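You operate a simulated robot arm through the tools that you are given. There is no shell and no other tool.

You are at the controls of a simulated robot arm. One attempt, no reset.

JOB
Egg-wash the dough ball, then shake sesame seeds over it.
Fine: use the black brush and the egg wash bowl; brush and shaker go back; the two rolls on the roll tray stay bare. Set down upright: what you pick out.

The check looks at the end state, three seconds after you hand in, the way a careful person would. Anything else that was tipped, shoved, dropped, spilled or broken makes it a failure.

ROBOT AND FRAMES
A 6-joint arm with a two-finger parallel gripper, fixed in place. Base frame: the origin is on the floor under the middle of its stand, x ahead of it, y to its left, z up; the work surface is at about z = 0.9. Lengths are in m, angles in degrees, forces in N, time in s.
With the tool pointing down near the work surface it reaches from about 0.3 to 0.66 m from the base axis. Its first joint turns from -115.0 to 115.0 degrees. Payload 3.43 kg.
Tool frame: the origin (TCP) lies between the finger pads and is the grasp point; the fingertips stand 0.034 m ahead of it; z points along the fingers, y is the line along which they close. Largest opening 0.128 m; finger width 0.024, thickness 0.012; the body of the gripper, 0.048 by 0.13 m, starts 0.096 m behind the TCP.
Orientation is that of the tool frame in the base frame, as [roll, pitch, yaw] about the fixed x, y, z axes, in that order (R = Rz(yaw) Ry(pitch) Rx(roll)). With the fingers straight down and closing along the base's y, the tool's x points along the base's -x, its y along +y and its z along -z.

CONTROLS
- The arm moves only by the tool play_rows. Its argument "moves" is one flat list of numbers, 7 for each row, row after row: the shift along the tool's x, y, z in units of 500 mm (1.0 is 500 mm), then the turn, a rotation vector about the tool's x, y, z in units of 120 degrees (1.0 is 120 degrees), then the closure, from 0 (fully open) to 1 (shut). In form: [tx, ty, tz, ax, ay, az, claw, tx, ty, tz, ax, ay, az, claw, ...]. A call has 1 to 20 rows; each row is the pose to reach, as a shift and turn from the pose commanded when the call began, along the tool's axes at that moment. A call with a number of a shift or a turn outside -1 to 1 is refused whole. Each row takes 0.2 s and may step no farther than 0.05 m and 8.6 degrees from the row before; otherwise, or with a gripper value out of range, the whole call is refused. Where a pose cannot be reached the arm comes as near as it can. A force on the tool above 40 N (or 10 N above the force at the start of the call, whichever is more), or a blocked arm, ends the call early, and 0.2 s more pass. Each finger travels about 0.153 m/s and halts on what it meets, pressing with about 22 N; the grip force reading is that of the motor and also rises with nothing between the fingers. The clock runs only during rows and for 0.2 s after the last one: add rows that repeat a pose to give the fingers time. It gives the time, the measured TCP pose, the force on the tool (base axes), the opening and the grip force at its end, in the units of the frame above (readings bear some noise), with the torque about the TCP (base axes, N m) and any sound that the robot's microphone picked up, and new pictures: "show" is both (left out), scene, wrist or none.
- Cameras (640 x 400 px; columns grow to the right, rows downward): "scene" is fixed at [0.0517, -0.4989, 1.6327]; the picture's right is [0.08, -1.00, 0.00], its down [-0.92, -0.07, -0.39] and it looks along [0.39, 0.03, -0.92] (base axes); focal length 308 px, centre (320, 200). "wrist" rides on the gripper at [0.076, -0.011, -0.16] in the tool frame; the picture's right is [0.15, 0.99, 0.00], its down [-0.88, 0.13, -0.46] and it looks along [-0.45, 0.07, 0.89] (tool axes); focal length 234 px, centre (320, 200). There is no depth. A picture from a camera that has moved, and an enlarged one, comes with that camera's place and axes in the base frame and with its lens.
- raise_lower(by): slides the trunk up (or, below 0, down) by that many m; the arm rides with it, the base frame stays. It gives what a move gives, with no picture.
- inspect(camera, box): a new picture of the part [left, top, right, bottom] of that camera's present view, enlarged. The clock stands still meanwhile.
- hand_in(): hands the job in; it is judged then, once.

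Nothing tells you positions but the pictures and the camera data. Unless the task says otherwise, let go and move clear before handing in.

The tools are called after ">>>" as a command line: name --argument value ..., lists and objects as JSON in quotes. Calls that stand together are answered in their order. play_rows: Moves the arm, as the interface text tells. Its arguments: {"type":"object","properties":{"moves":{"type":"array","items":{"type":"number"}},"show":{"type":"string","enum":["both","scene","wrist","none"]}},"required":["moves"]} The other tools are called the same way: raise_lower (by) moves the trunk up or down; inspect (camera, box) takes an enlarged picture of a part of a camera's view; hand_in () hands the job in.

At the start:

```text
t: 0.0
ee_pos: [0.3269, -0.2981, 1.2514]
tcp_rot: [-180.0, 0.0, -180.0]
contact_force: [-0.6, 0.0, 0.0]
moment: [0.01, 0.0, 0.01]
gripper_width: 0.1282
grasp_force: 0.0
trunk travel left (down, up): [-0.875, 0.115]
```

scene: 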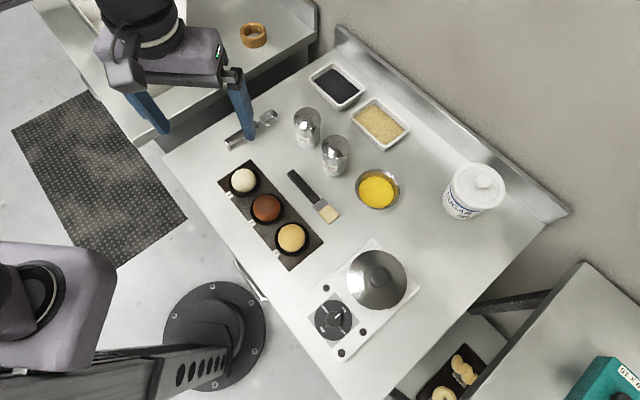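
wrist: 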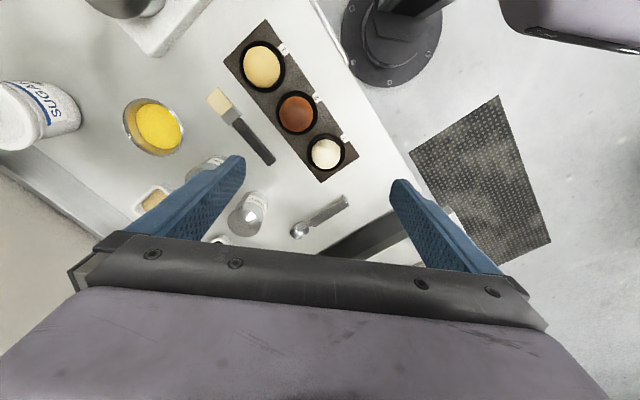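

I see a worktable with a tray of three balls (white, brown, yellowish), a black-handled brush, a bowl of egg wash, two steel shakers, two trays of seeds (black and sesame), a sugar jar and a stove with a pot. I'll look closer at everything before moving.

>>> inspect --camera "scene" --box '[210, 140, 350, 280]'

>>> inspect --camera "scene" --box '[280, 50, 420, 220]'

>>> inspect --camera "scene" --box '[400, 250, 640, 400]'

>>> inspect --camera "wrist" --box '[100, 20, 360, 250]'

>>> inspect --camera "scene" --box '[30, 0, 330, 180]'

```text
2.86 times, centred on (280, 210) of scene
camera zoom: at [0.0517, -0.4989, 1.6327], right [0.08, -1.0, 0.0], down [-0.92, -0.07, -0.39], along [0.39, 0.03, -0.92], focal length 881 px, centre (434, 171)
```

zoom: 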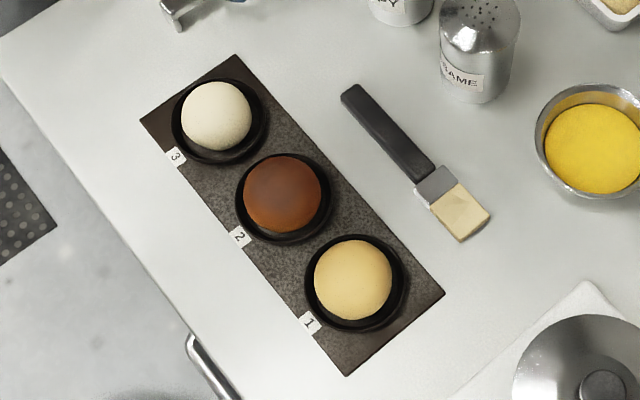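

```text
2.35 times, centred on (350, 135) of scene
camera zoom: at [0.0517, -0.4989, 1.6327], right [0.08, -1.0, 0.0], down [-0.92, -0.07, -0.39], along [0.39, 0.03, -0.92], focal length 726 px, centre (249, 353)
```

zoom: 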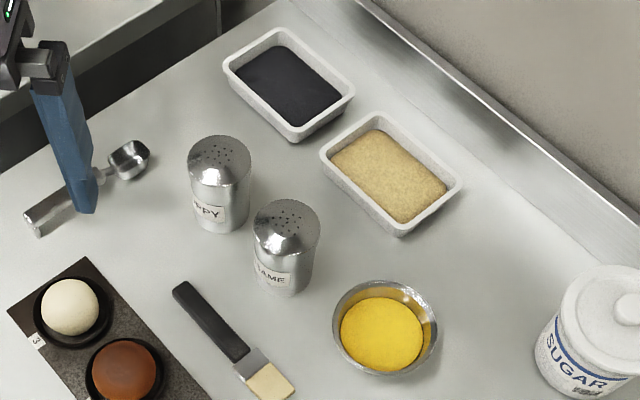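

```text
2.67 times, centred on (520, 325) of scene
camera zoom: at [0.0517, -0.4989, 1.6327], right [0.08, -1.0, 0.0], down [-0.92, -0.07, -0.39], along [0.39, 0.03, -0.92], focal length 822 px, centre (-213, -133)
```

zoom: 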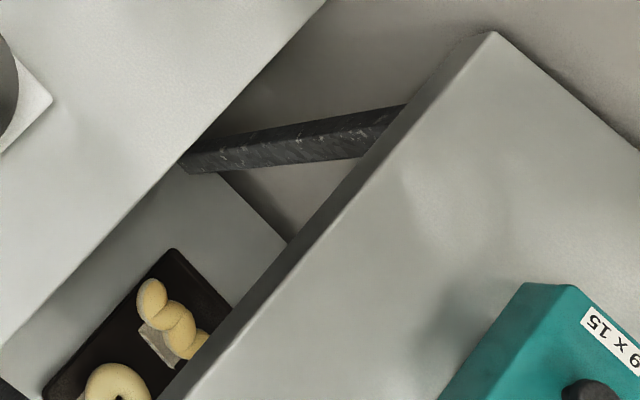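

```text
1.74 times, centred on (230, 135) of wrist
camera zoom: at [0.2519, -0.3105, 1.4113], right [-0.15, 0.99, 0.0], down [0.88, 0.13, 0.46], along [0.45, 0.07, -0.89], focal length 407 px, centre (476, 313)
```

zoom: 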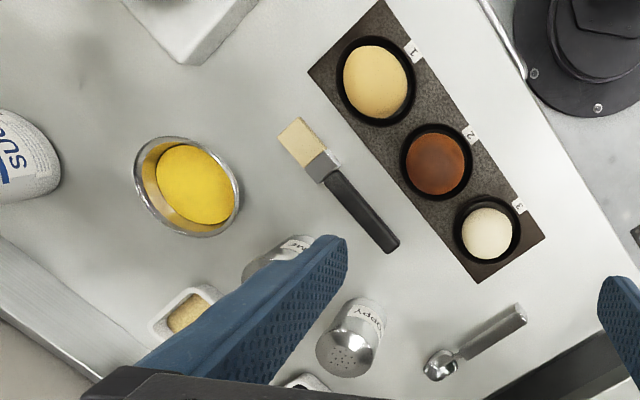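

```text
2.13 times, centred on (180, 90) of scene
camera zoom: at [0.0517, -0.4989, 1.6327], right [0.08, -1.0, 0.0], down [-0.92, -0.07, -0.39], along [0.39, 0.03, -0.92], focal length 658 px, centre (619, 435)
```

zoom: 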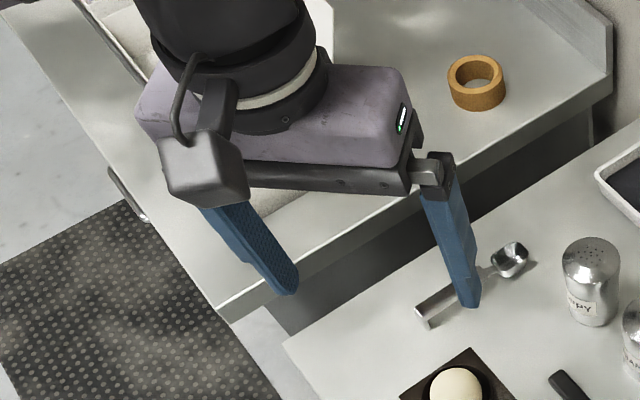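

The three-cup tray holds a yellowish ball (1), a brown one (2) and a pale one (3), and a lower tray holds a twist and a ring. I need to be sure which one is the dough ball, so I'll zoom in tighter before moving.

>>> inspect --camera "scene" --box '[222, 160, 272, 192]'

>>> inspect --camera "scene" --box '[245, 190, 295, 222]'

>>> inspect --camera "scene" --box '[268, 220, 318, 252]'

>>> inspect --camera "scene" --box '[410, 330, 500, 400]'

>>> inspect --camera "scene" --box '[560, 340, 640, 400]'

>>> inspect --camera "scene" --box '[300, 240, 430, 380]'

```text
12.50 times, centred on (247, 176) of scene
camera zoom: at [0.0517, -0.4989, 1.6327], right [0.08, -1.0, 0.0], down [-0.92, -0.07, -0.39], along [0.39, 0.03, -0.92], focal length 3854 px, centre (1232, 500)
```

zoom: 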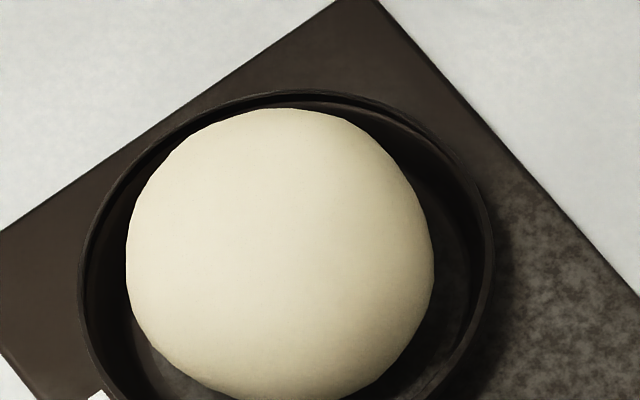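

```text
12.50 times, centred on (270, 206) of scene
camera zoom: at [0.0517, -0.4989, 1.6327], right [0.08, -1.0, 0.0], down [-0.92, -0.07, -0.39], along [0.39, 0.03, -0.92], focal length 3854 px, centre (945, 125)
```

zoom: 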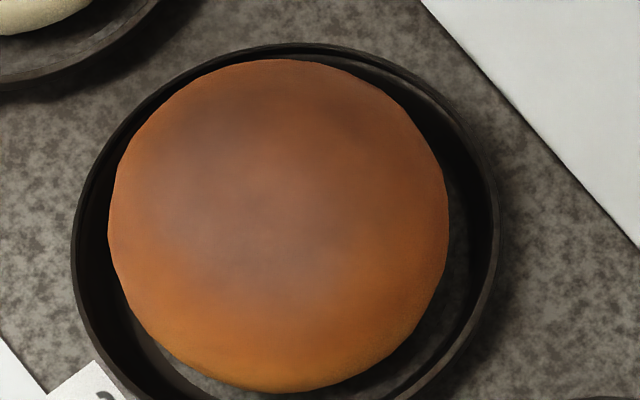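

```text
12.50 times, centred on (293, 236) of scene
camera zoom: at [0.0517, -0.4989, 1.6327], right [0.08, -1.0, 0.0], down [-0.92, -0.07, -0.39], along [0.39, 0.03, -0.92], focal length 3854 px, centre (658, -250)
```

zoom: 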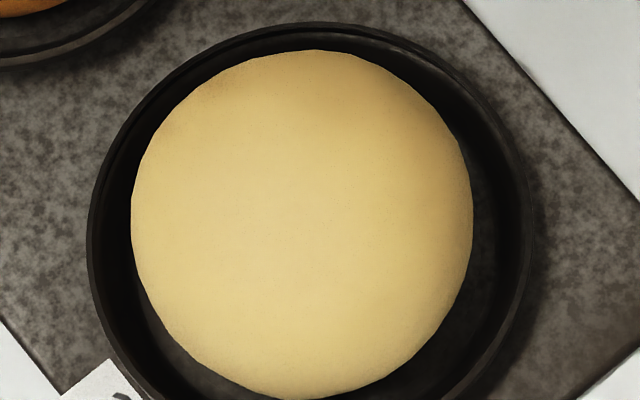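

```text
5.71 times, centred on (455, 365) of scene
camera zoom: at [0.0517, -0.4989, 1.6327], right [0.08, -1.0, 0.0], down [-0.92, -0.07, -0.39], along [0.39, 0.03, -0.92], focal length 1762 px, centre (-451, -743)
```

zoom: 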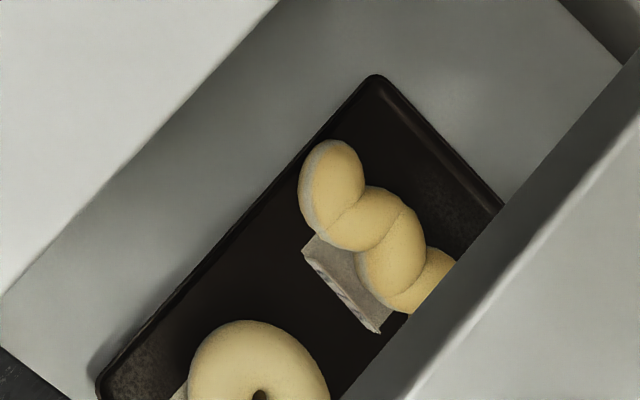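

```text
6.67 times, centred on (600, 370) of scene
camera zoom: at [0.0517, -0.4989, 1.6327], right [0.08, -1.0, 0.0], down [-0.92, -0.07, -0.39], along [0.39, 0.03, -0.92], focal length 2056 px, centre (-1547, -933)
```

zoom: 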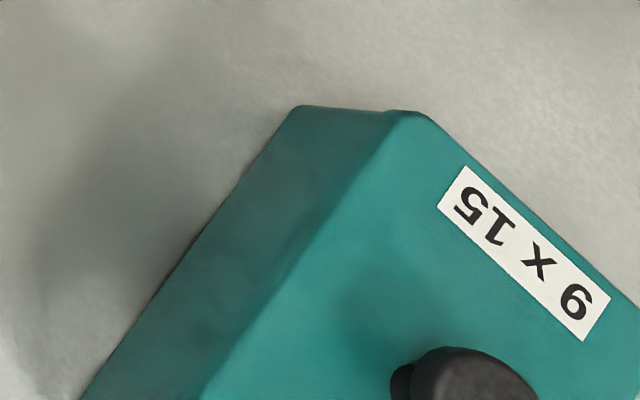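

```text
2.86 times, centred on (365, 310) of scene
camera zoom: at [0.0517, -0.4989, 1.6327], right [0.08, -1.0, 0.0], down [-0.92, -0.07, -0.39], along [0.39, 0.03, -0.92], focal length 881 px, centre (191, -114)
```

zoom: 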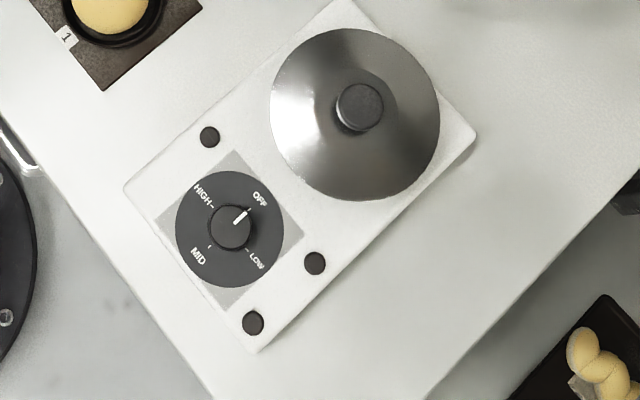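

The close-up shows ball 2 with a browned crust, ball 1 yellowish and ball 3 pale. I'll bring the wrist camera nearer to judge them, staying above everything on the table.

>>> play_rows --moves '[0.04, -0.024, 0.06, 0, 0, 0, 0, 0.08, -0.048, 0.12, 0, 0, 0, 0, 0.12, -0.072, 0.18, 0, 0, 0, 0, 0.16, -0.096, 0.24, 0, 0, 0, 0, 0.2, -0.12, 0.3, 0, 0, 0, 0]' --show "both"

```text
t: 1.2
ee_pos: [0.2279, -0.3591, 1.0997]
tcp_rot: [179.9, 0.0, -180.0]
contact_force: [-0.3, -0.1, 0.3]
moment: [0.04, -0.01, 0.02]
gripper_width: 0.1278
grasp_force: 0.1
trunk travel left (down, up): [-0.875, 0.115]
camera wrist: at [0.1527, -0.3717, 1.2603], right [-0.15, 0.99, 0.0], down [0.88, 0.13, 0.46], along [0.45, 0.07, -0.89], focal length 234 px, centre (320, 200)
```

scene: 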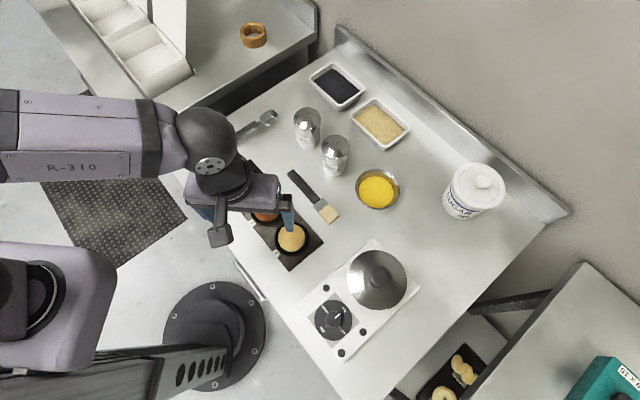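
wrist: 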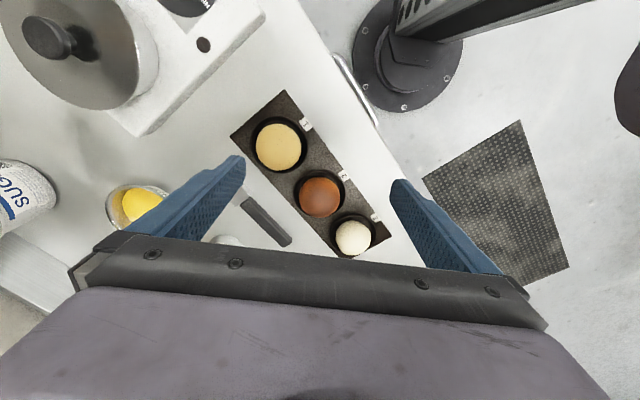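

The wrist view now shows the tray from another side. I'll zoom in on the balls here.

>>> inspect --camera "wrist" --box '[225, 85, 395, 265]'

>>> inspect --camera "wrist" --box '[325, 205, 395, 255]'

>>> inspect --camera "wrist" --box '[240, 100, 320, 180]'

>>> inspect --camera "wrist" --box '[290, 165, 355, 225]'

```text
2.22 times, centred on (310, 175) of wrist
camera zoom: at [0.1527, -0.3717, 1.2603], right [-0.15, 0.99, 0.0], down [0.88, 0.13, 0.46], along [0.45, 0.07, -0.89], focal length 520 px, centre (342, 256)
```

zoom: 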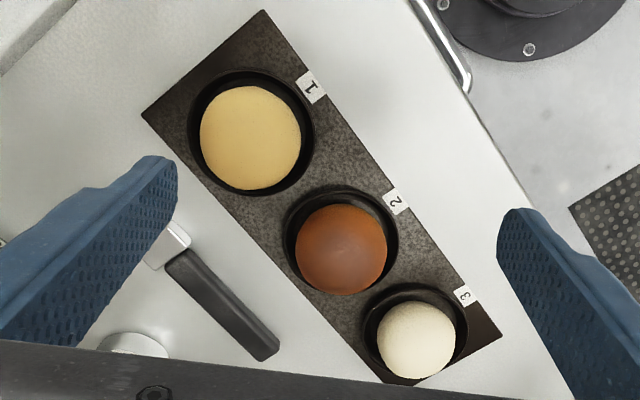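

```text
8.00 times, centred on (360, 230) of wrist
camera zoom: at [0.1527, -0.3717, 1.2603], right [-0.15, 0.99, 0.0], down [0.88, 0.13, 0.46], along [0.45, 0.07, -0.89], focal length 1873 px, centre (0, -40)
```

zoom: 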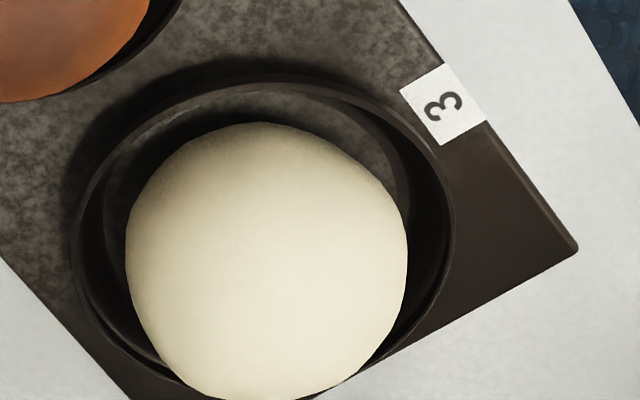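

```text
5.00 times, centred on (280, 140) of wrist
camera zoom: at [0.1527, -0.3717, 1.2603], right [-0.15, 0.99, 0.0], down [0.88, 0.13, 0.46], along [0.45, 0.07, -0.89], focal length 1171 px, centre (520, 500)
```

zoom: 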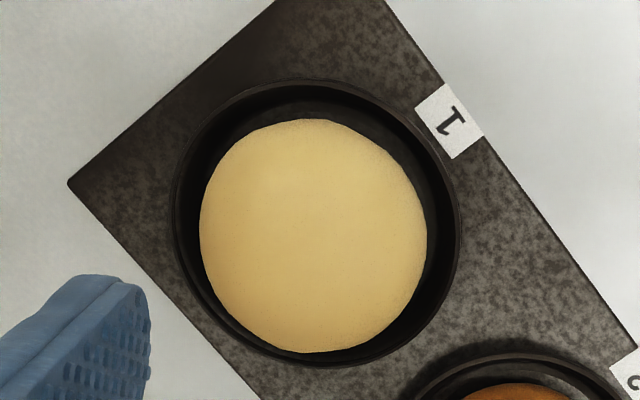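

```text
6.67 times, centred on (322, 195) of wrist
camera zoom: at [0.1527, -0.3717, 1.2603], right [-0.15, 0.99, 0.0], down [0.88, 0.13, 0.46], along [0.45, 0.07, -0.89], focal length 1561 px, centre (303, 233)
```

zoom: 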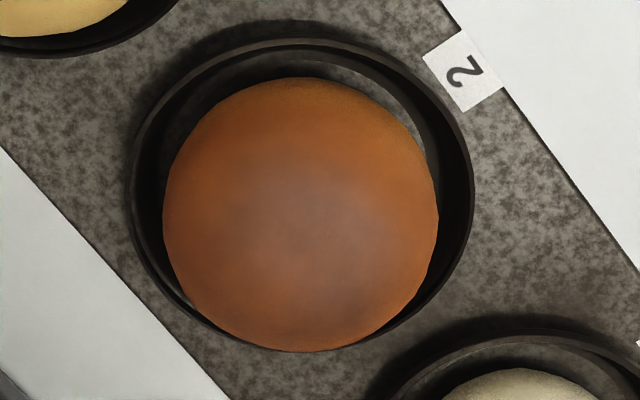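

The white ball (3) looks like raw dough, 2 is clearly baked and 1 is yellow. I'll check the lower tray and its labels from the right-hand side, passing high over the stove.

>>> play_rows --moves '[0, 0, -0.1, 0, 0, 0, 0, 0, 0, -0.2, 0, 0, 0, 0, 0, 0, -0.3, 0, 0, 0, 0, 0.0415, -0.0473, -0.3, 0, 0, 0.0682, 0, 0.0829, -0.0945, -0.3, 0, 0, 0.1364, 0, 0.1244, -0.1418, -0.3, 0, 0, 0.2045, 0, 0.1658, -0.1891, -0.3, 0, 0, 0.2727, 0, 0.2073, -0.2364, -0.3, 0, 0, 0.3409, 0, 0.2487, -0.2836, -0.3, 0, 0, 0.4091, 0, 0.2902, -0.3309, -0.3, 0, 0, 0.4773, 0, 0.3316, -0.3782, -0.3, 0, 0, 0.5455, 0, 0.3731, -0.4255, -0.3, 0, 0, 0.6136, 0, 0.4145, -0.4727, -0.3, 0, 0, 0.6818, 0, 0.456, -0.52, -0.3, 0, 0, 0.75, 0]' --show "both"

```text
t: 4.2
ee_pos: [0.0165, -0.5284, 1.2127]
tcp_rot: [-180.0, 0.0, 93.9]
contact_force: [-0.4, -1.0, 0.1]
moment: [-0.02, -0.01, 0.06]
gripper_width: 0.1282
grasp_force: 0.0
out of reach, approached as far as the arm can: row 10, 11, 12, 13, 14
trunk travel left (down, up): [-0.875, 0.115]
camera wrist: at [0.0001, -0.4547, 1.3725], right [0.98, 0.21, 0.0], down [0.19, -0.87, 0.46], along [0.1, -0.45, -0.89], focal length 234 px, centre (320, 200)
```

scene: 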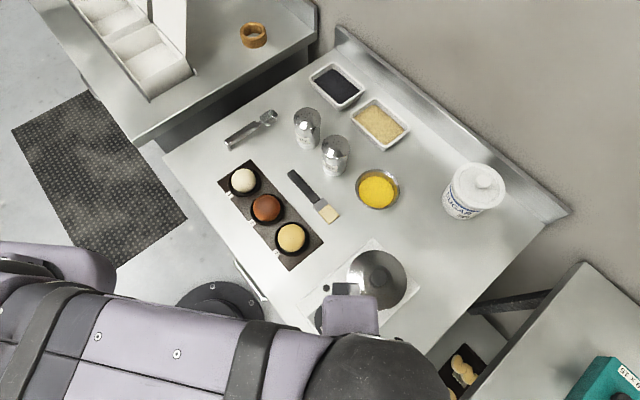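
wrist: 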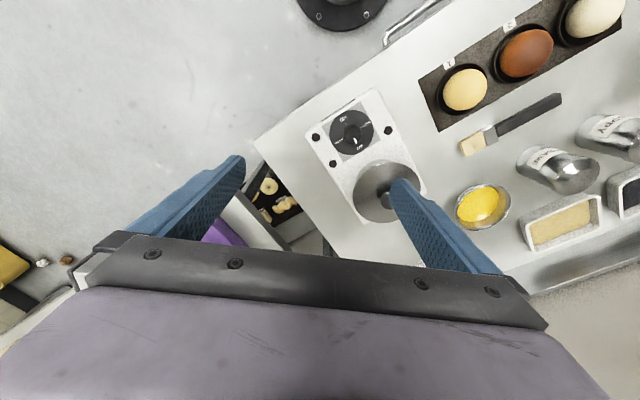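

The wrist camera now sees the lower tray between the tables. I'll zoom in on it.

>>> inspect --camera "wrist" --box '[240, 160, 320, 250]'

>>> inspect --camera "wrist" --box '[430, 0, 640, 130]'

>>> inspect --camera "wrist" --box '[440, 90, 640, 250]'

>>> inspect --camera "wrist" --box '[0, 230, 120, 330]'

```text
4.44 times, centred on (280, 205) of wrist
camera zoom: at [0.0001, -0.4547, 1.3725], right [0.98, 0.21, 0.0], down [0.19, -0.87, 0.46], along [0.1, -0.45, -0.89], focal length 1041 px, centre (498, 178)
```

zoom: 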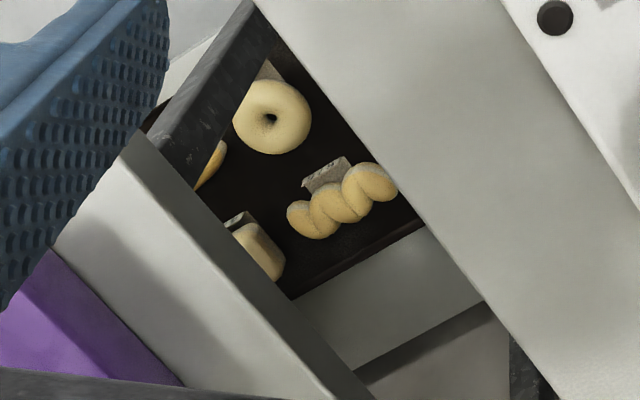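

```text
3.05 times, centred on (535, 65) of wrist
camera zoom: at [0.0001, -0.4547, 1.3725], right [0.98, 0.21, 0.0], down [0.19, -0.87, 0.46], along [0.1, -0.45, -0.89], focal length 714 px, centre (-335, 611)
```

zoom: 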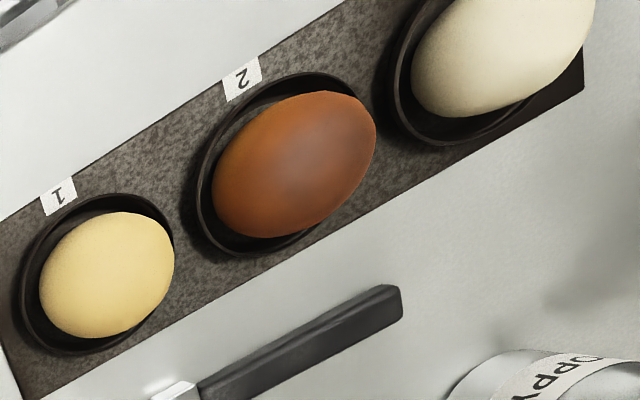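

```text
2.50 times, centred on (540, 170) of wrist
camera zoom: at [0.0001, -0.4547, 1.3725], right [0.98, 0.21, 0.0], down [0.19, -0.87, 0.46], along [0.1, -0.45, -0.89], focal length 585 px, centre (-230, 275)
```

zoom: 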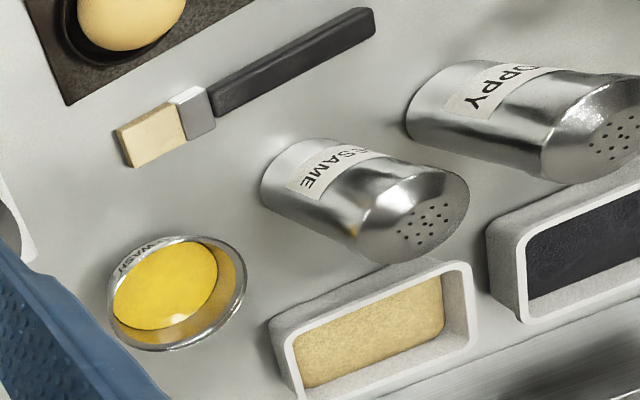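

```text
4.00 times, centred on (60, 280) of wrist
camera zoom: at [0.0001, -0.4547, 1.3725], right [0.98, 0.21, 0.0], down [0.19, -0.87, 0.46], along [0.1, -0.45, -0.89], focal length 937 px, centre (1360, -120)
```

zoom: 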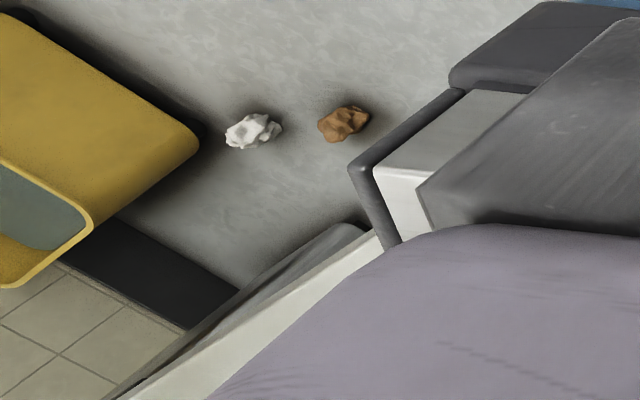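

The lower tray has four or more pastries, so "the roll tray" must be the three-cup tray. Its two rolls are 1 and 2, and the dough ball is the raw pale one, number 3. The brush lies at about [0.37,-0.45], the egg wash bowl at [0.395,-0.62] and the sesame shaker at [0.46,-0.51]. I'll raise the trunk for more reach and then check what pose is commanded.

>>> raise_lower --by 0.1

>>> play_rows --moves '[0, 0, 0, 0, 0, 0, 0]' --show "none"

```text
t: 5.5
ee_pos: [0.0159, -0.5292, 1.3115]
tcp_rot: [180.0, 0.0, 94.1]
contact_force: [-0.1, 0.3, 0.1]
moment: [0.02, -0.01, 0.01]
gripper_width: 0.1281
grasp_force: 0.0
trunk travel left (down, up): [-0.975, 0.015]
```

```text
t: 5.9
ee_pos: [0.0164, -0.5305, 1.3125]
tcp_rot: [180.0, 0.0, 94.1]
contact_force: [-0.2, -0.5, 0.3]
moment: [0.02, -0.01, 0.0]
gripper_width: 0.1279
grasp_force: 0.0
trunk travel left (down, up): [-0.975, 0.015]
```

The commanded pose follows the real one. Next I'll swing over the brush at a safe height, turning so the tool x axis lies toward the bristles.

>>> play_rows --moves '[0.0082, 0.0437, 0.0138, 0, 0, -0.0625, 0, 0.0165, 0.0874, 0.0275, 0, 0, -0.125, 0, 0.0247, 0.1311, 0.0413, 0, 0, -0.1875, 0, 0.0329, 0.1748, 0.055, 0, 0, -0.25, 0, 0.0411, 0.2184, 0.0688, 0, 0, -0.3125, 0, 0.0494, 0.2621, 0.0825, 0, 0, -0.375, 0, 0.0576, 0.3058, 0.0963, 0, 0, -0.4375, 0, 0.0658, 0.3495, 0.11, 0, 0, -0.5, 0, 0.074, 0.3932, 0.1238, 0, 0, -0.5625, 0, 0.0823, 0.4369, 0.1375, 0, 0, -0.625, 0, 0.0905, 0.4806, 0.1513, 0, 0, -0.6875, 0, 0.0987, 0.5243, 0.165, 0, 0, -0.75, 0, 0.1069, 0.5679, 0.1788, 0, 0, -0.8125, 0, 0.1152, 0.6116, 0.1925, 0, 0, -0.875, 0, 0.1234, 0.6553, 0.2063, 0, 0, -0.9375, 0, 0.1316, 0.699, 0.22, 0, 0, -1.0, 0]' --show "both"

```text
t: 9.3
ee_pos: [0.3618, -0.4385, 1.2017]
tcp_rot: [179.8, 0.0, -145.9]
contact_force: [-0.3, 0.9, -0.7]
moment: [0.0, 0.04, -0.02]
gripper_width: 0.1282
grasp_force: 0.0
trunk travel left (down, up): [-0.975, 0.015]
camera wrist: at [0.3051, -0.4918, 1.3612], right [-0.68, 0.74, 0.0], down [0.66, 0.6, 0.46], along [0.33, 0.31, -0.89], focal length 234 px, centre (320, 200)
```

scene: 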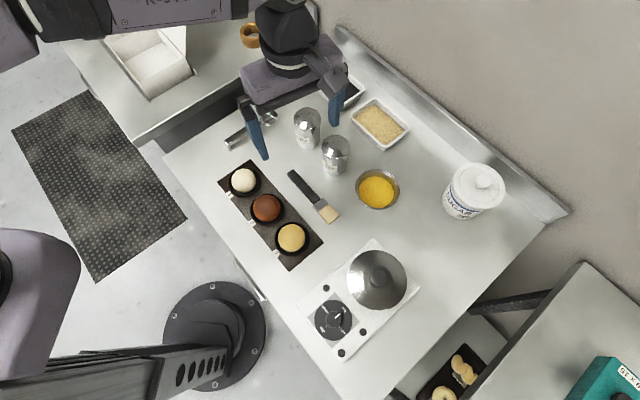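
wrist: 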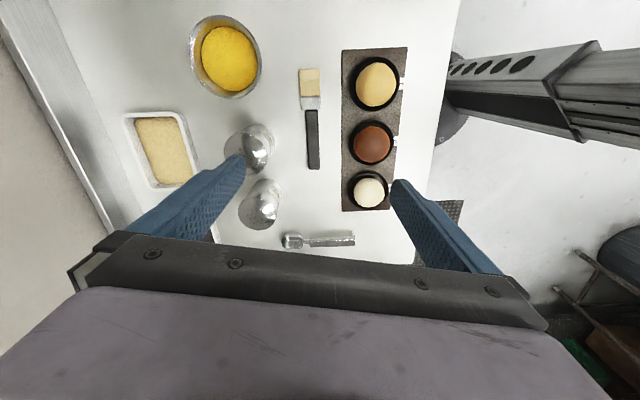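

The wrist camera looks almost straight down on the brush, trays and shakers. I'll zoom in to refine the positions.

>>> inspect --camera "wrist" --box '[270, 55, 350, 185]'

>>> inspect --camera "wrist" --box '[180, 0, 310, 120]'

>>> inspect --camera "wrist" --box '[320, 40, 430, 220]'

>>> inspect --camera "wrist" --box '[200, 110, 300, 240]'

```text
3.08 times, centred on (310, 120) of wrist
camera zoom: at [0.3051, -0.4918, 1.3612], right [-0.68, 0.74, 0.0], down [0.66, 0.6, 0.46], along [0.33, 0.31, -0.89], focal length 720 px, centre (351, 446)
```

zoom: 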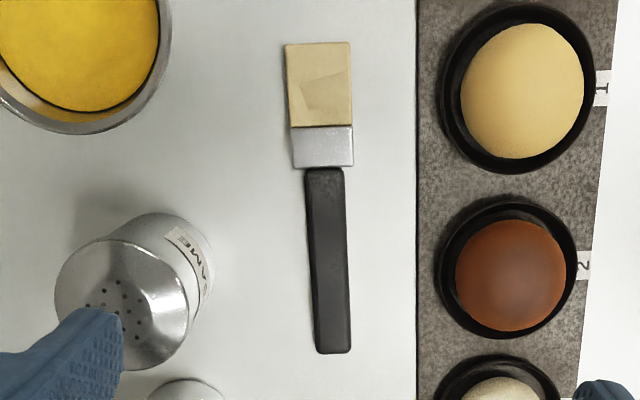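

```text
3.33 times, centred on (245, 60) of wrist
camera zoom: at [0.3051, -0.4918, 1.3612], right [-0.68, 0.74, 0.0], down [0.66, 0.6, 0.46], along [0.33, 0.31, -0.89], focal length 781 px, centre (570, 667)
```

zoom: 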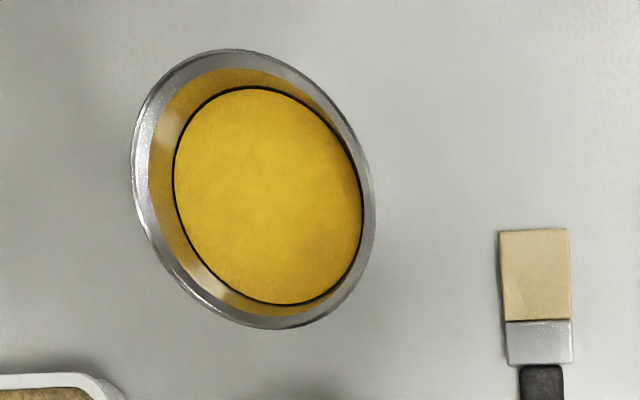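

```text
2.22 times, centred on (375, 130) of wrist
camera zoom: at [0.3051, -0.4918, 1.3612], right [-0.68, 0.74, 0.0], down [0.66, 0.6, 0.46], along [0.33, 0.31, -0.89], focal length 520 px, centre (198, 356)
```

zoom: 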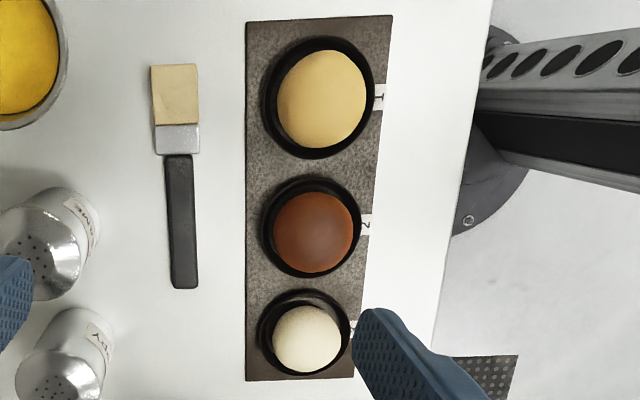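

```text
3.08 times, centred on (250, 175) of wrist
camera zoom: at [0.3051, -0.4918, 1.3612], right [-0.68, 0.74, 0.0], down [0.66, 0.6, 0.46], along [0.33, 0.31, -0.89], focal length 720 px, centre (535, 277)
```

zoom: 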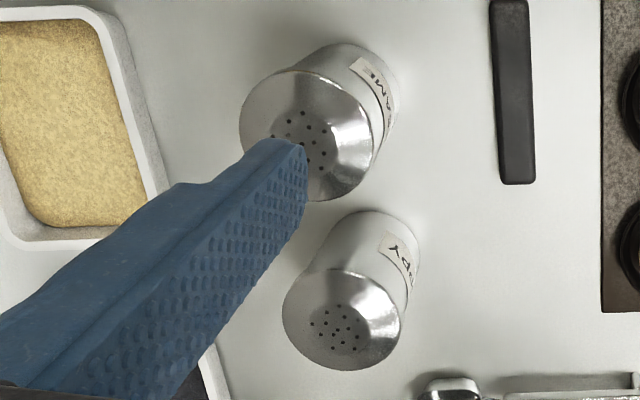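

The brush handle centreline runs from [0.348,-0.471] to [0.428,-0.390] at about 45°. I'll align with it, partly close the fingers and descend to z≈1.0 above the grip point [0.383,-0.436].

>>> play_rows --moves '[-0.0191, -0.0096, 0.05, 0, 0, -0.045, 0.3, -0.0382, -0.0191, 0.12, 0, 0, -0.09, 0.5, -0.0382, -0.0191, 0.2, 0, 0, -0.09, 0.5, -0.0382, -0.0191, 0.28, 0, 0, -0.09, 0.5, -0.0382, -0.0191, 0.36, 0, 0, -0.09, 0.5, -0.0382, -0.0191, 0.4, 0, 0, -0.09, 0.5]' --show "both"

```text
t: 10.7
ee_pos: [0.3826, -0.4362, 1.003]
tcp_rot: [179.9, 0.0, -135.1]
contact_force: [-0.1, 0.0, -0.5]
moment: [-0.01, 0.01, 0.01]
gripper_width: 0.0637
grasp_force: 0.1
trunk travel left (down, up): [-0.975, 0.015]
camera wrist: at [0.3363, -0.4989, 1.1616], right [-0.8, 0.6, 0.0], down [0.53, 0.71, 0.46], along [0.27, 0.37, -0.89], focal length 234 px, centre (320, 200)
```

scene: 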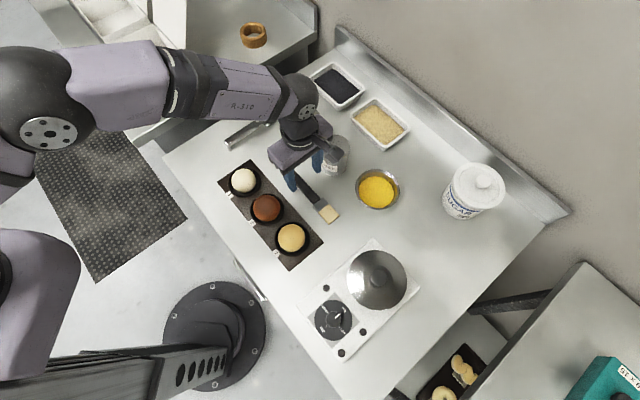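
wrist: 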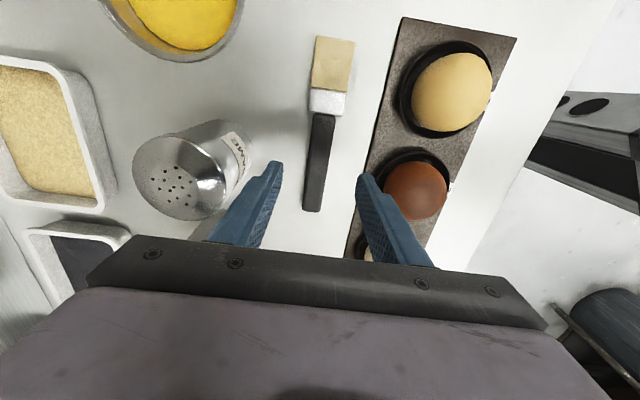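

The TCP is centred over the handle and the yaw matches. I'll descend so the fingertips stop just above the table, then check before closing.

>>> play_rows --moves '[0, 0, 0.06, 0, 0, 0, 0.5, 0, 0, 0.1, 0, 0, 0, 0.5, 0, 0, 0.126, 0, 0, 0, 0.5, 0, 0, 0.126, 0, 0, 0, 0.5]' --show "wrist"

>>> inspect --camera "scene" --box '[270, 130, 370, 230]'

```text
t: 11.7
ee_pos: [0.3808, -0.4371, 0.9395]
tcp_rot: [179.9, 0.0, -135.2]
contact_force: [0.1, -0.2, 0.4]
moment: [0.03, 0.01, -0.02]
gripper_width: 0.0641
grasp_force: 0.0
trunk travel left (down, up): [-0.975, 0.015]
camera wrist: at [0.3355, -0.4985, 1.099], right [-0.8, 0.6, 0.0], down [0.53, 0.71, 0.46], along [0.27, 0.36, -0.89], focal length 234 px, centre (320, 200)
```

wrist: 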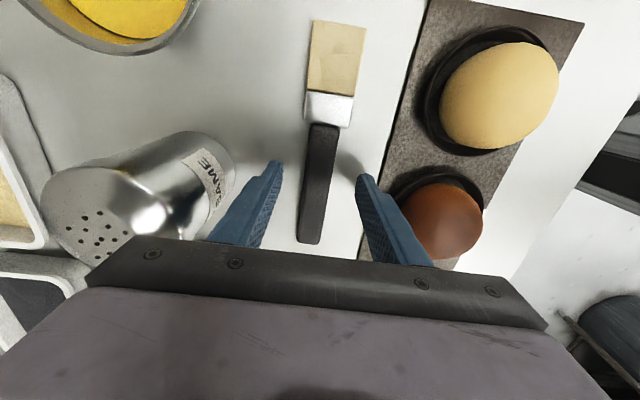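

```text
4.00 times, centred on (320, 180) of scene
camera zoom: at [0.0517, -0.4989, 1.6327], right [0.08, -1.0, 0.0], down [-0.92, -0.07, -0.39], along [0.39, 0.03, -0.92], focal length 1233 px, centre (320, 280)
```

zoom: 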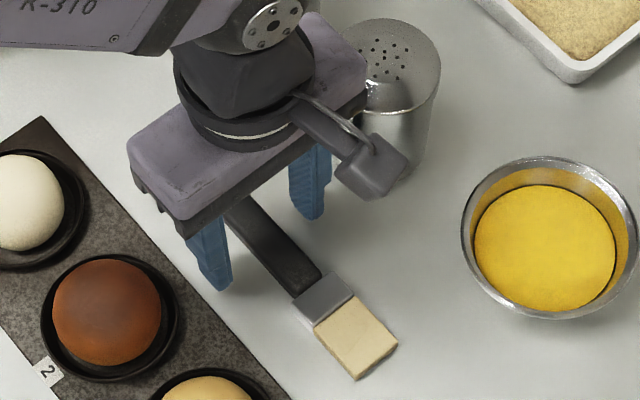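

The fingers straddle the handle evenly, so I'll close on it.

>>> play_rows --moves '[0, 0, 0, 0, 0, 0, 0.7, 0, 0, 0, 0, 0, 0, 1, 0, 0, 0, 0, 0, 0, 1, 0, 0, 0, 0, 0, 0, 1]' --show "wrist"

```text
t: 12.7
ee_pos: [0.3798, -0.4367, 0.9384]
tcp_rot: [180.0, 0.1, -135.1]
contact_force: [-0.2, 0.7, 0.2]
moment: [-0.03, 0.0, 0.0]
gripper_width: 0.0231
grasp_force: 21.2
trunk travel left (down, up): [-0.975, 0.015]
camera wrist: at [0.3356, -0.4986, 1.099], right [-0.8, 0.6, 0.0], down [0.53, 0.71, 0.46], along [0.27, 0.37, -0.89], focal length 234 px, centre (320, 200)
```

wrist: 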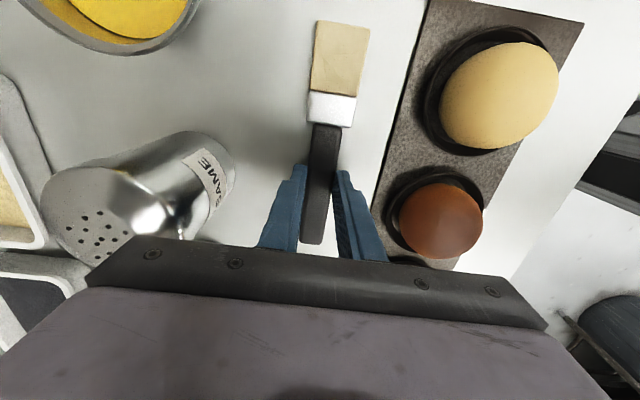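

I have the brush at 23 mm with a firm grip, and I've noted the pick-up pose [0.380,-0.437,0.938], yaw -135. I'll lift straight up.

>>> play_rows --moves '[0, 0, -0.04, 0, 0, 0, 1, 0, 0, -0.1, 0, 0, 0, 1, 0, 0, -0.18, 0, 0, 0, 1, 0, 0, -0.26, 0, 0, 0, 1, 0, 0, -0.34, 0, 0, 0, 1, 0, 0, -0.4, 0, 0, 0, 1]' --show "both"

```text
t: 14.1
ee_pos: [0.3812, -0.4369, 1.1405]
tcp_rot: [-180.0, 0.0, -135.1]
contact_force: [-0.1, -0.8, -1.1]
moment: [-0.02, 0.0, 0.0]
gripper_width: 0.023
grasp_force: 22.0
trunk travel left (down, up): [-0.975, 0.015]
camera wrist: at [0.3356, -0.4992, 1.2991], right [-0.8, 0.6, 0.0], down [0.53, 0.71, 0.46], along [0.27, 0.37, -0.89], focal length 234 px, centre (320, 200)
```

scene: 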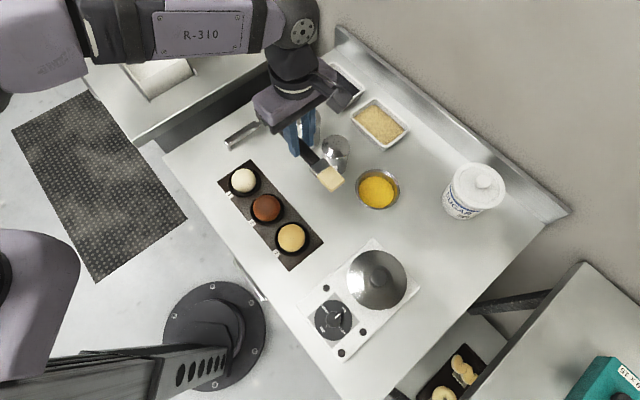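
wrist: 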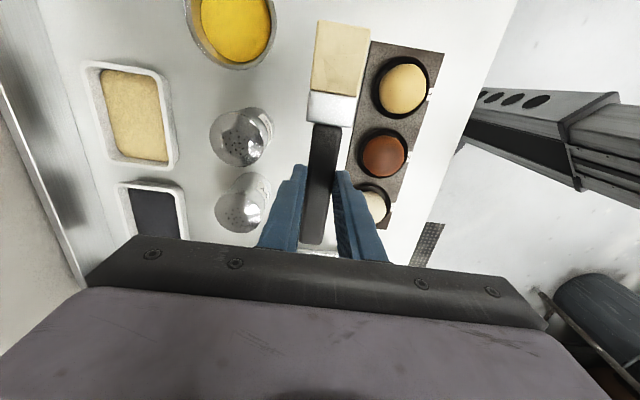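

The brush is held with its bristle tip at about [0.111, 0, 0.031] in the tool frame. I'll turn so the bristles point back toward the base, then tilt the tool outward so the bristles point down over the bowl.

>>> play_rows --moves '[0.0145, -0.001, 0, 0, 0, 0.066, 1, 0.0289, -0.002, 0, 0, 0, 0.132, 1, 0.0434, -0.003, 0, 0, 0, 0.198, 1, 0.0578, -0.004, 0, 0, 0, 0.264, 1, 0.0723, -0.005, 0, 0, 0, 0.33, 1, 0.0868, -0.006, 0, 0, 0, 0.396, 1, 0.1012, -0.007, 0, 0, 0, 0.462, 1, 0.1157, -0.008, 0, 0, 0, 0.528, 1, 0.1301, -0.009, 0, 0, 0, 0.594, 1, 0.1446, -0.01, 0, 0, 0, 0.66, 1, 0.1591, -0.011, 0, 0, 0, 0.726, 1, 0.1735, -0.012, 0, 0, 0, 0.792, 1, 0.188, -0.013, 0, 0, 0, 0.858, 1]' --show "both"

```text
t: 16.9
ee_pos: [0.3198, -0.5074, 1.1388]
tcp_rot: [179.9, 0.0, 121.8]
contact_force: [-0.3, -0.4, -0.9]
moment: [-0.04, 0.0, 0.0]
gripper_width: 0.023
grasp_force: 22.5
trunk travel left (down, up): [-0.975, 0.015]
camera wrist: at [0.2699, -0.4502, 1.2991], right [0.76, 0.65, 0.0], down [0.57, -0.68, 0.46], along [0.29, -0.35, -0.89], focal length 234 px, centre (320, 200)
```

scene: 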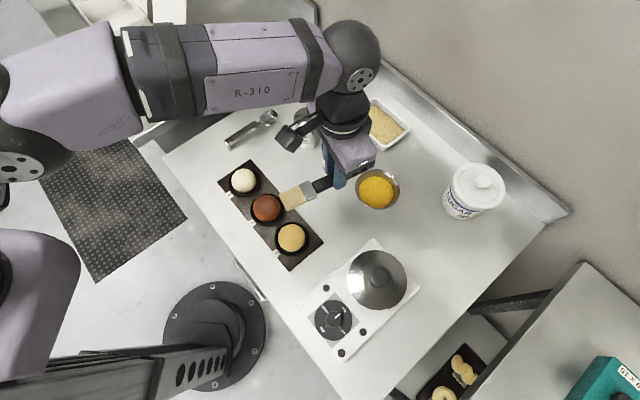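
wrist: 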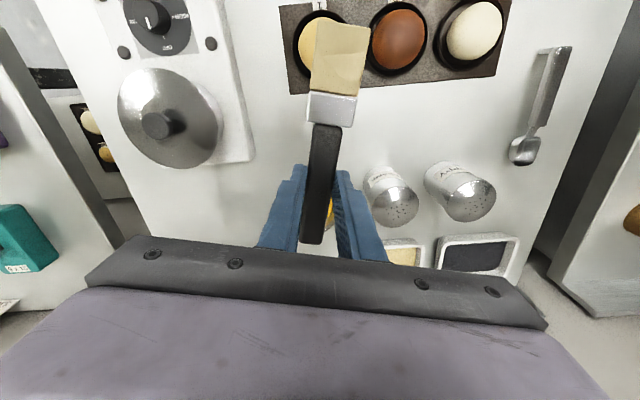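

The bristles now point toward the base. Next I'll tilt 45° outward and move so the bristle tip hovers over the bowl at z≈1.0.

>>> play_rows --moves '[-0.0541, 0, 0.0, 0, -0.0536, 0, 1, -0.1082, 0, 0.0, 0, -0.1071, 0, 1, -0.1623, 0, 0.01, 0, -0.1607, 0, 1, -0.2163, 0, 0.025, 0, -0.2143, 0, 1, -0.2704, 0, 0.04, 0, -0.2679, 0, 1, -0.3245, 0, 0.06, 0, -0.3214, 0, 1, -0.3786, 0, 0.078, 0, -0.375, 0, 1]' --show "both"

>>> inspect --camera "scene" --box '[320, 130, 440, 230]'

```text
t: 18.5
ee_pos: [0.4209, -0.6694, 1.1003]
tcp_rot: [-180.0, 45.1, 121.8]
contact_force: [0.1, 0.3, -0.8]
moment: [0.0, 0.01, 0.0]
gripper_width: 0.0231
grasp_force: 22.0
trunk travel left (down, up): [-0.975, 0.015]
camera wrist: at [0.3229, -0.5354, 1.1586], right [0.79, 0.61, -0.1], down [0.27, -0.18, 0.95], along [0.56, -0.77, -0.31], focal length 234 px, centre (320, 200)
```

scene: 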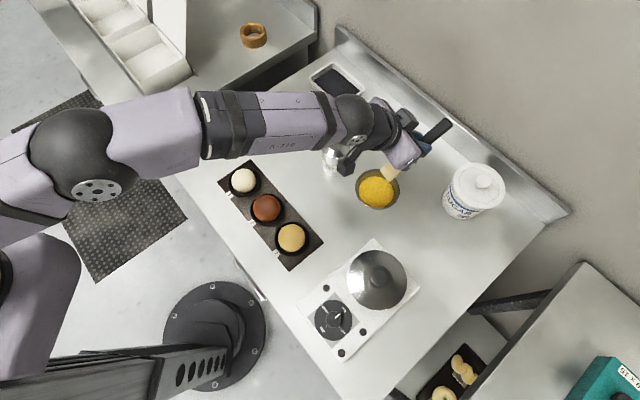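
wrist: 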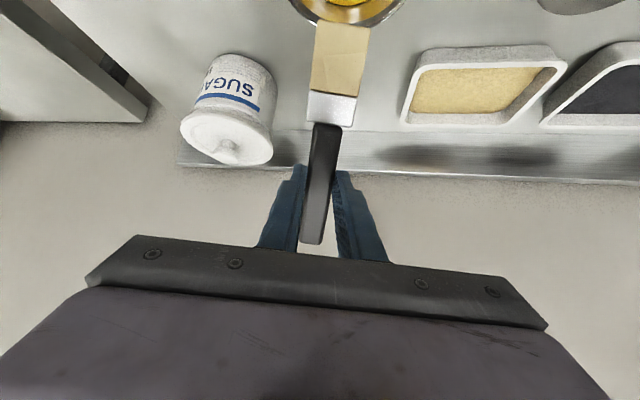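

```text
4.00 times, centred on (380, 180) of scene
camera zoom: at [0.0517, -0.4989, 1.6327], right [0.08, -1.0, 0.0], down [-0.92, -0.07, -0.39], along [0.39, 0.03, -0.92], focal length 1233 px, centre (80, 280)
```

zoom: 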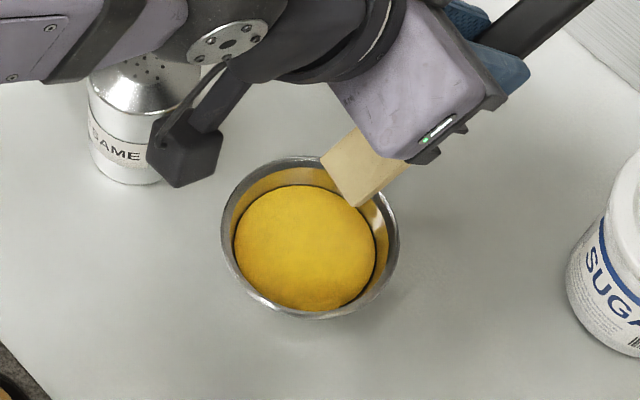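

The bristle tip is where I predicted, [0.391,-0.621,1.000], so my tool model is good. I'll check the bowl position and rim height more closely from this view.

>>> inspect --camera "wrist" --box '[270, 0, 430, 100]'

>>> inspect --camera "scene" --box '[350, 160, 410, 215]'

```text
4.00 times, centred on (350, 50) of wrist
camera zoom: at [0.3229, -0.5354, 1.1586], right [0.79, 0.61, -0.1], down [0.27, -0.18, 0.95], along [0.56, -0.77, -0.31], focal length 937 px, centre (200, 800)
```

zoom: 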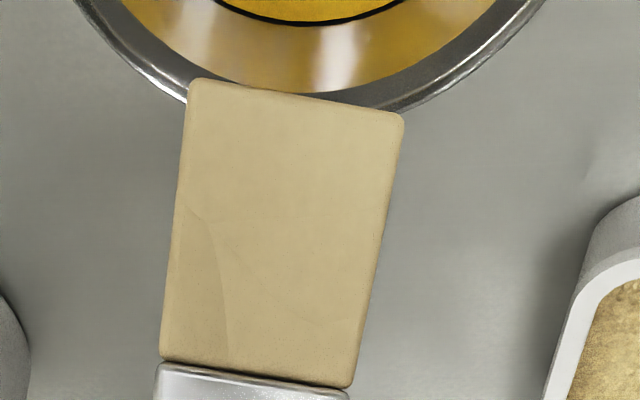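

```text
7.27 times, centred on (380, 188) of scene
camera zoom: at [0.0517, -0.4989, 1.6327], right [0.08, -1.0, 0.0], down [-0.92, -0.07, -0.39], along [0.39, 0.03, -0.92], focal length 2242 px, centre (-116, 291)
```

zoom: 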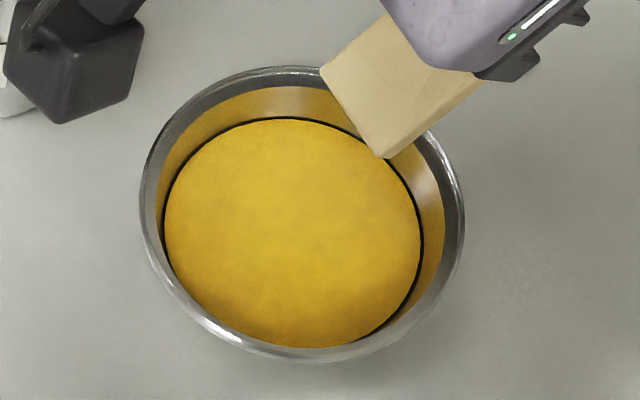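

The rim is at about z 0.935, the egg surface at about 0.92 and the centre near [0.389,-0.618]. I'll lower the bristles into the egg wash slowly.

>>> play_rows --moves '[0.035, 0, 0.03, 0, 0, 0, 1, 0.07, 0, 0.06, 0, 0, 0, 1, 0.1, 0, 0.09, 0, 0, 0, 1, 0.12, 0, 0.11, 0, 0, 0, 1, 0.131, 0, 0.12, 0, 0, 0, 1, 0.131, 0, 0.12, 0, 0, 0, 1]' --show "both"

>>> inspect --camera "scene" --box '[350, 160, 410, 215]'

>>> inspect --camera "wrist" --box '[270, 0, 430, 100]'

```text
t: 19.9
ee_pos: [0.4173, -0.6656, 1.012]
tcp_rot: [180.0, 45.0, 121.7]
contact_force: [-0.4, 0.5, 0.5]
moment: [0.03, 0.05, 0.02]
gripper_width: 0.023
grasp_force: 22.1
trunk travel left (down, up): [-0.975, 0.015]
camera wrist: at [0.3196, -0.5311, 1.0712], right [0.79, 0.61, -0.1], down [0.27, -0.19, 0.95], along [0.56, -0.77, -0.31], focal length 234 px, centre (320, 200)
```

scene: 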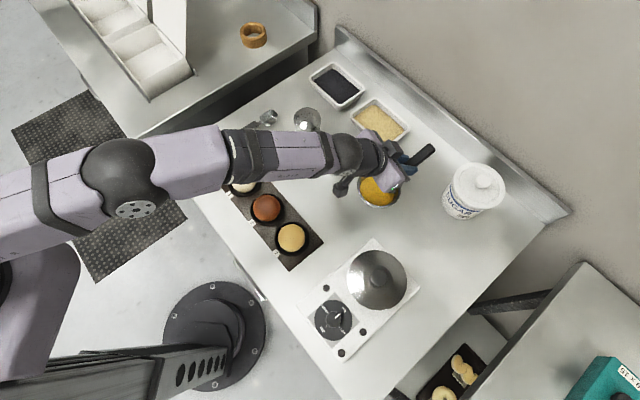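
wrist: 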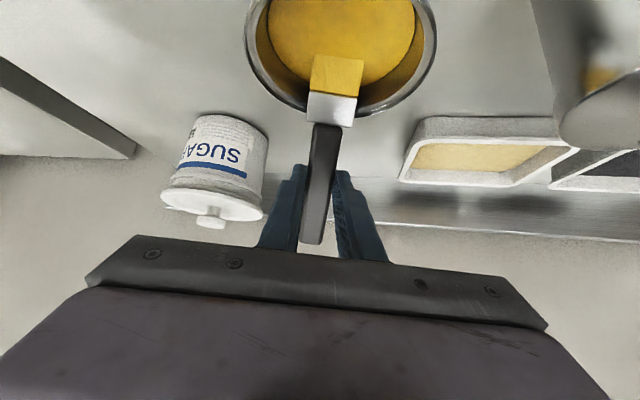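

```text
7.27 times, centred on (380, 188) of scene
camera zoom: at [0.0517, -0.4989, 1.6327], right [0.08, -1.0, 0.0], down [-0.92, -0.07, -0.39], along [0.39, 0.03, -0.92], focal length 2242 px, centre (-116, 291)
```

zoom: 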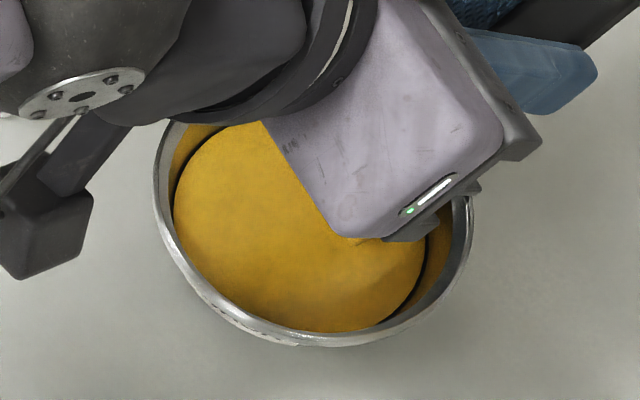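

```text
4.00 times, centred on (350, 50) of wrist
camera zoom: at [0.3196, -0.5311, 1.0712], right [0.79, 0.61, -0.1], down [0.27, -0.19, 0.95], along [0.56, -0.77, -0.31], focal length 937 px, centre (200, 800)
```

zoom: 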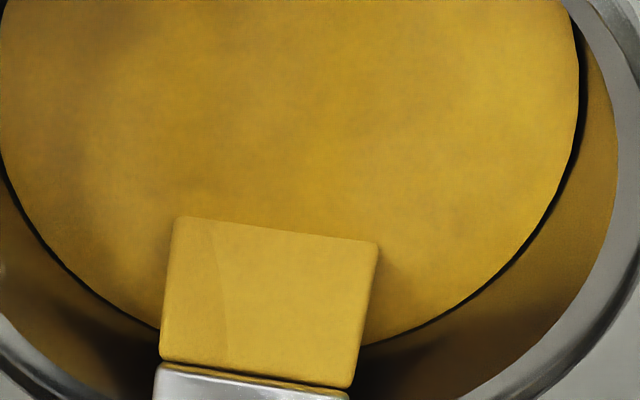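

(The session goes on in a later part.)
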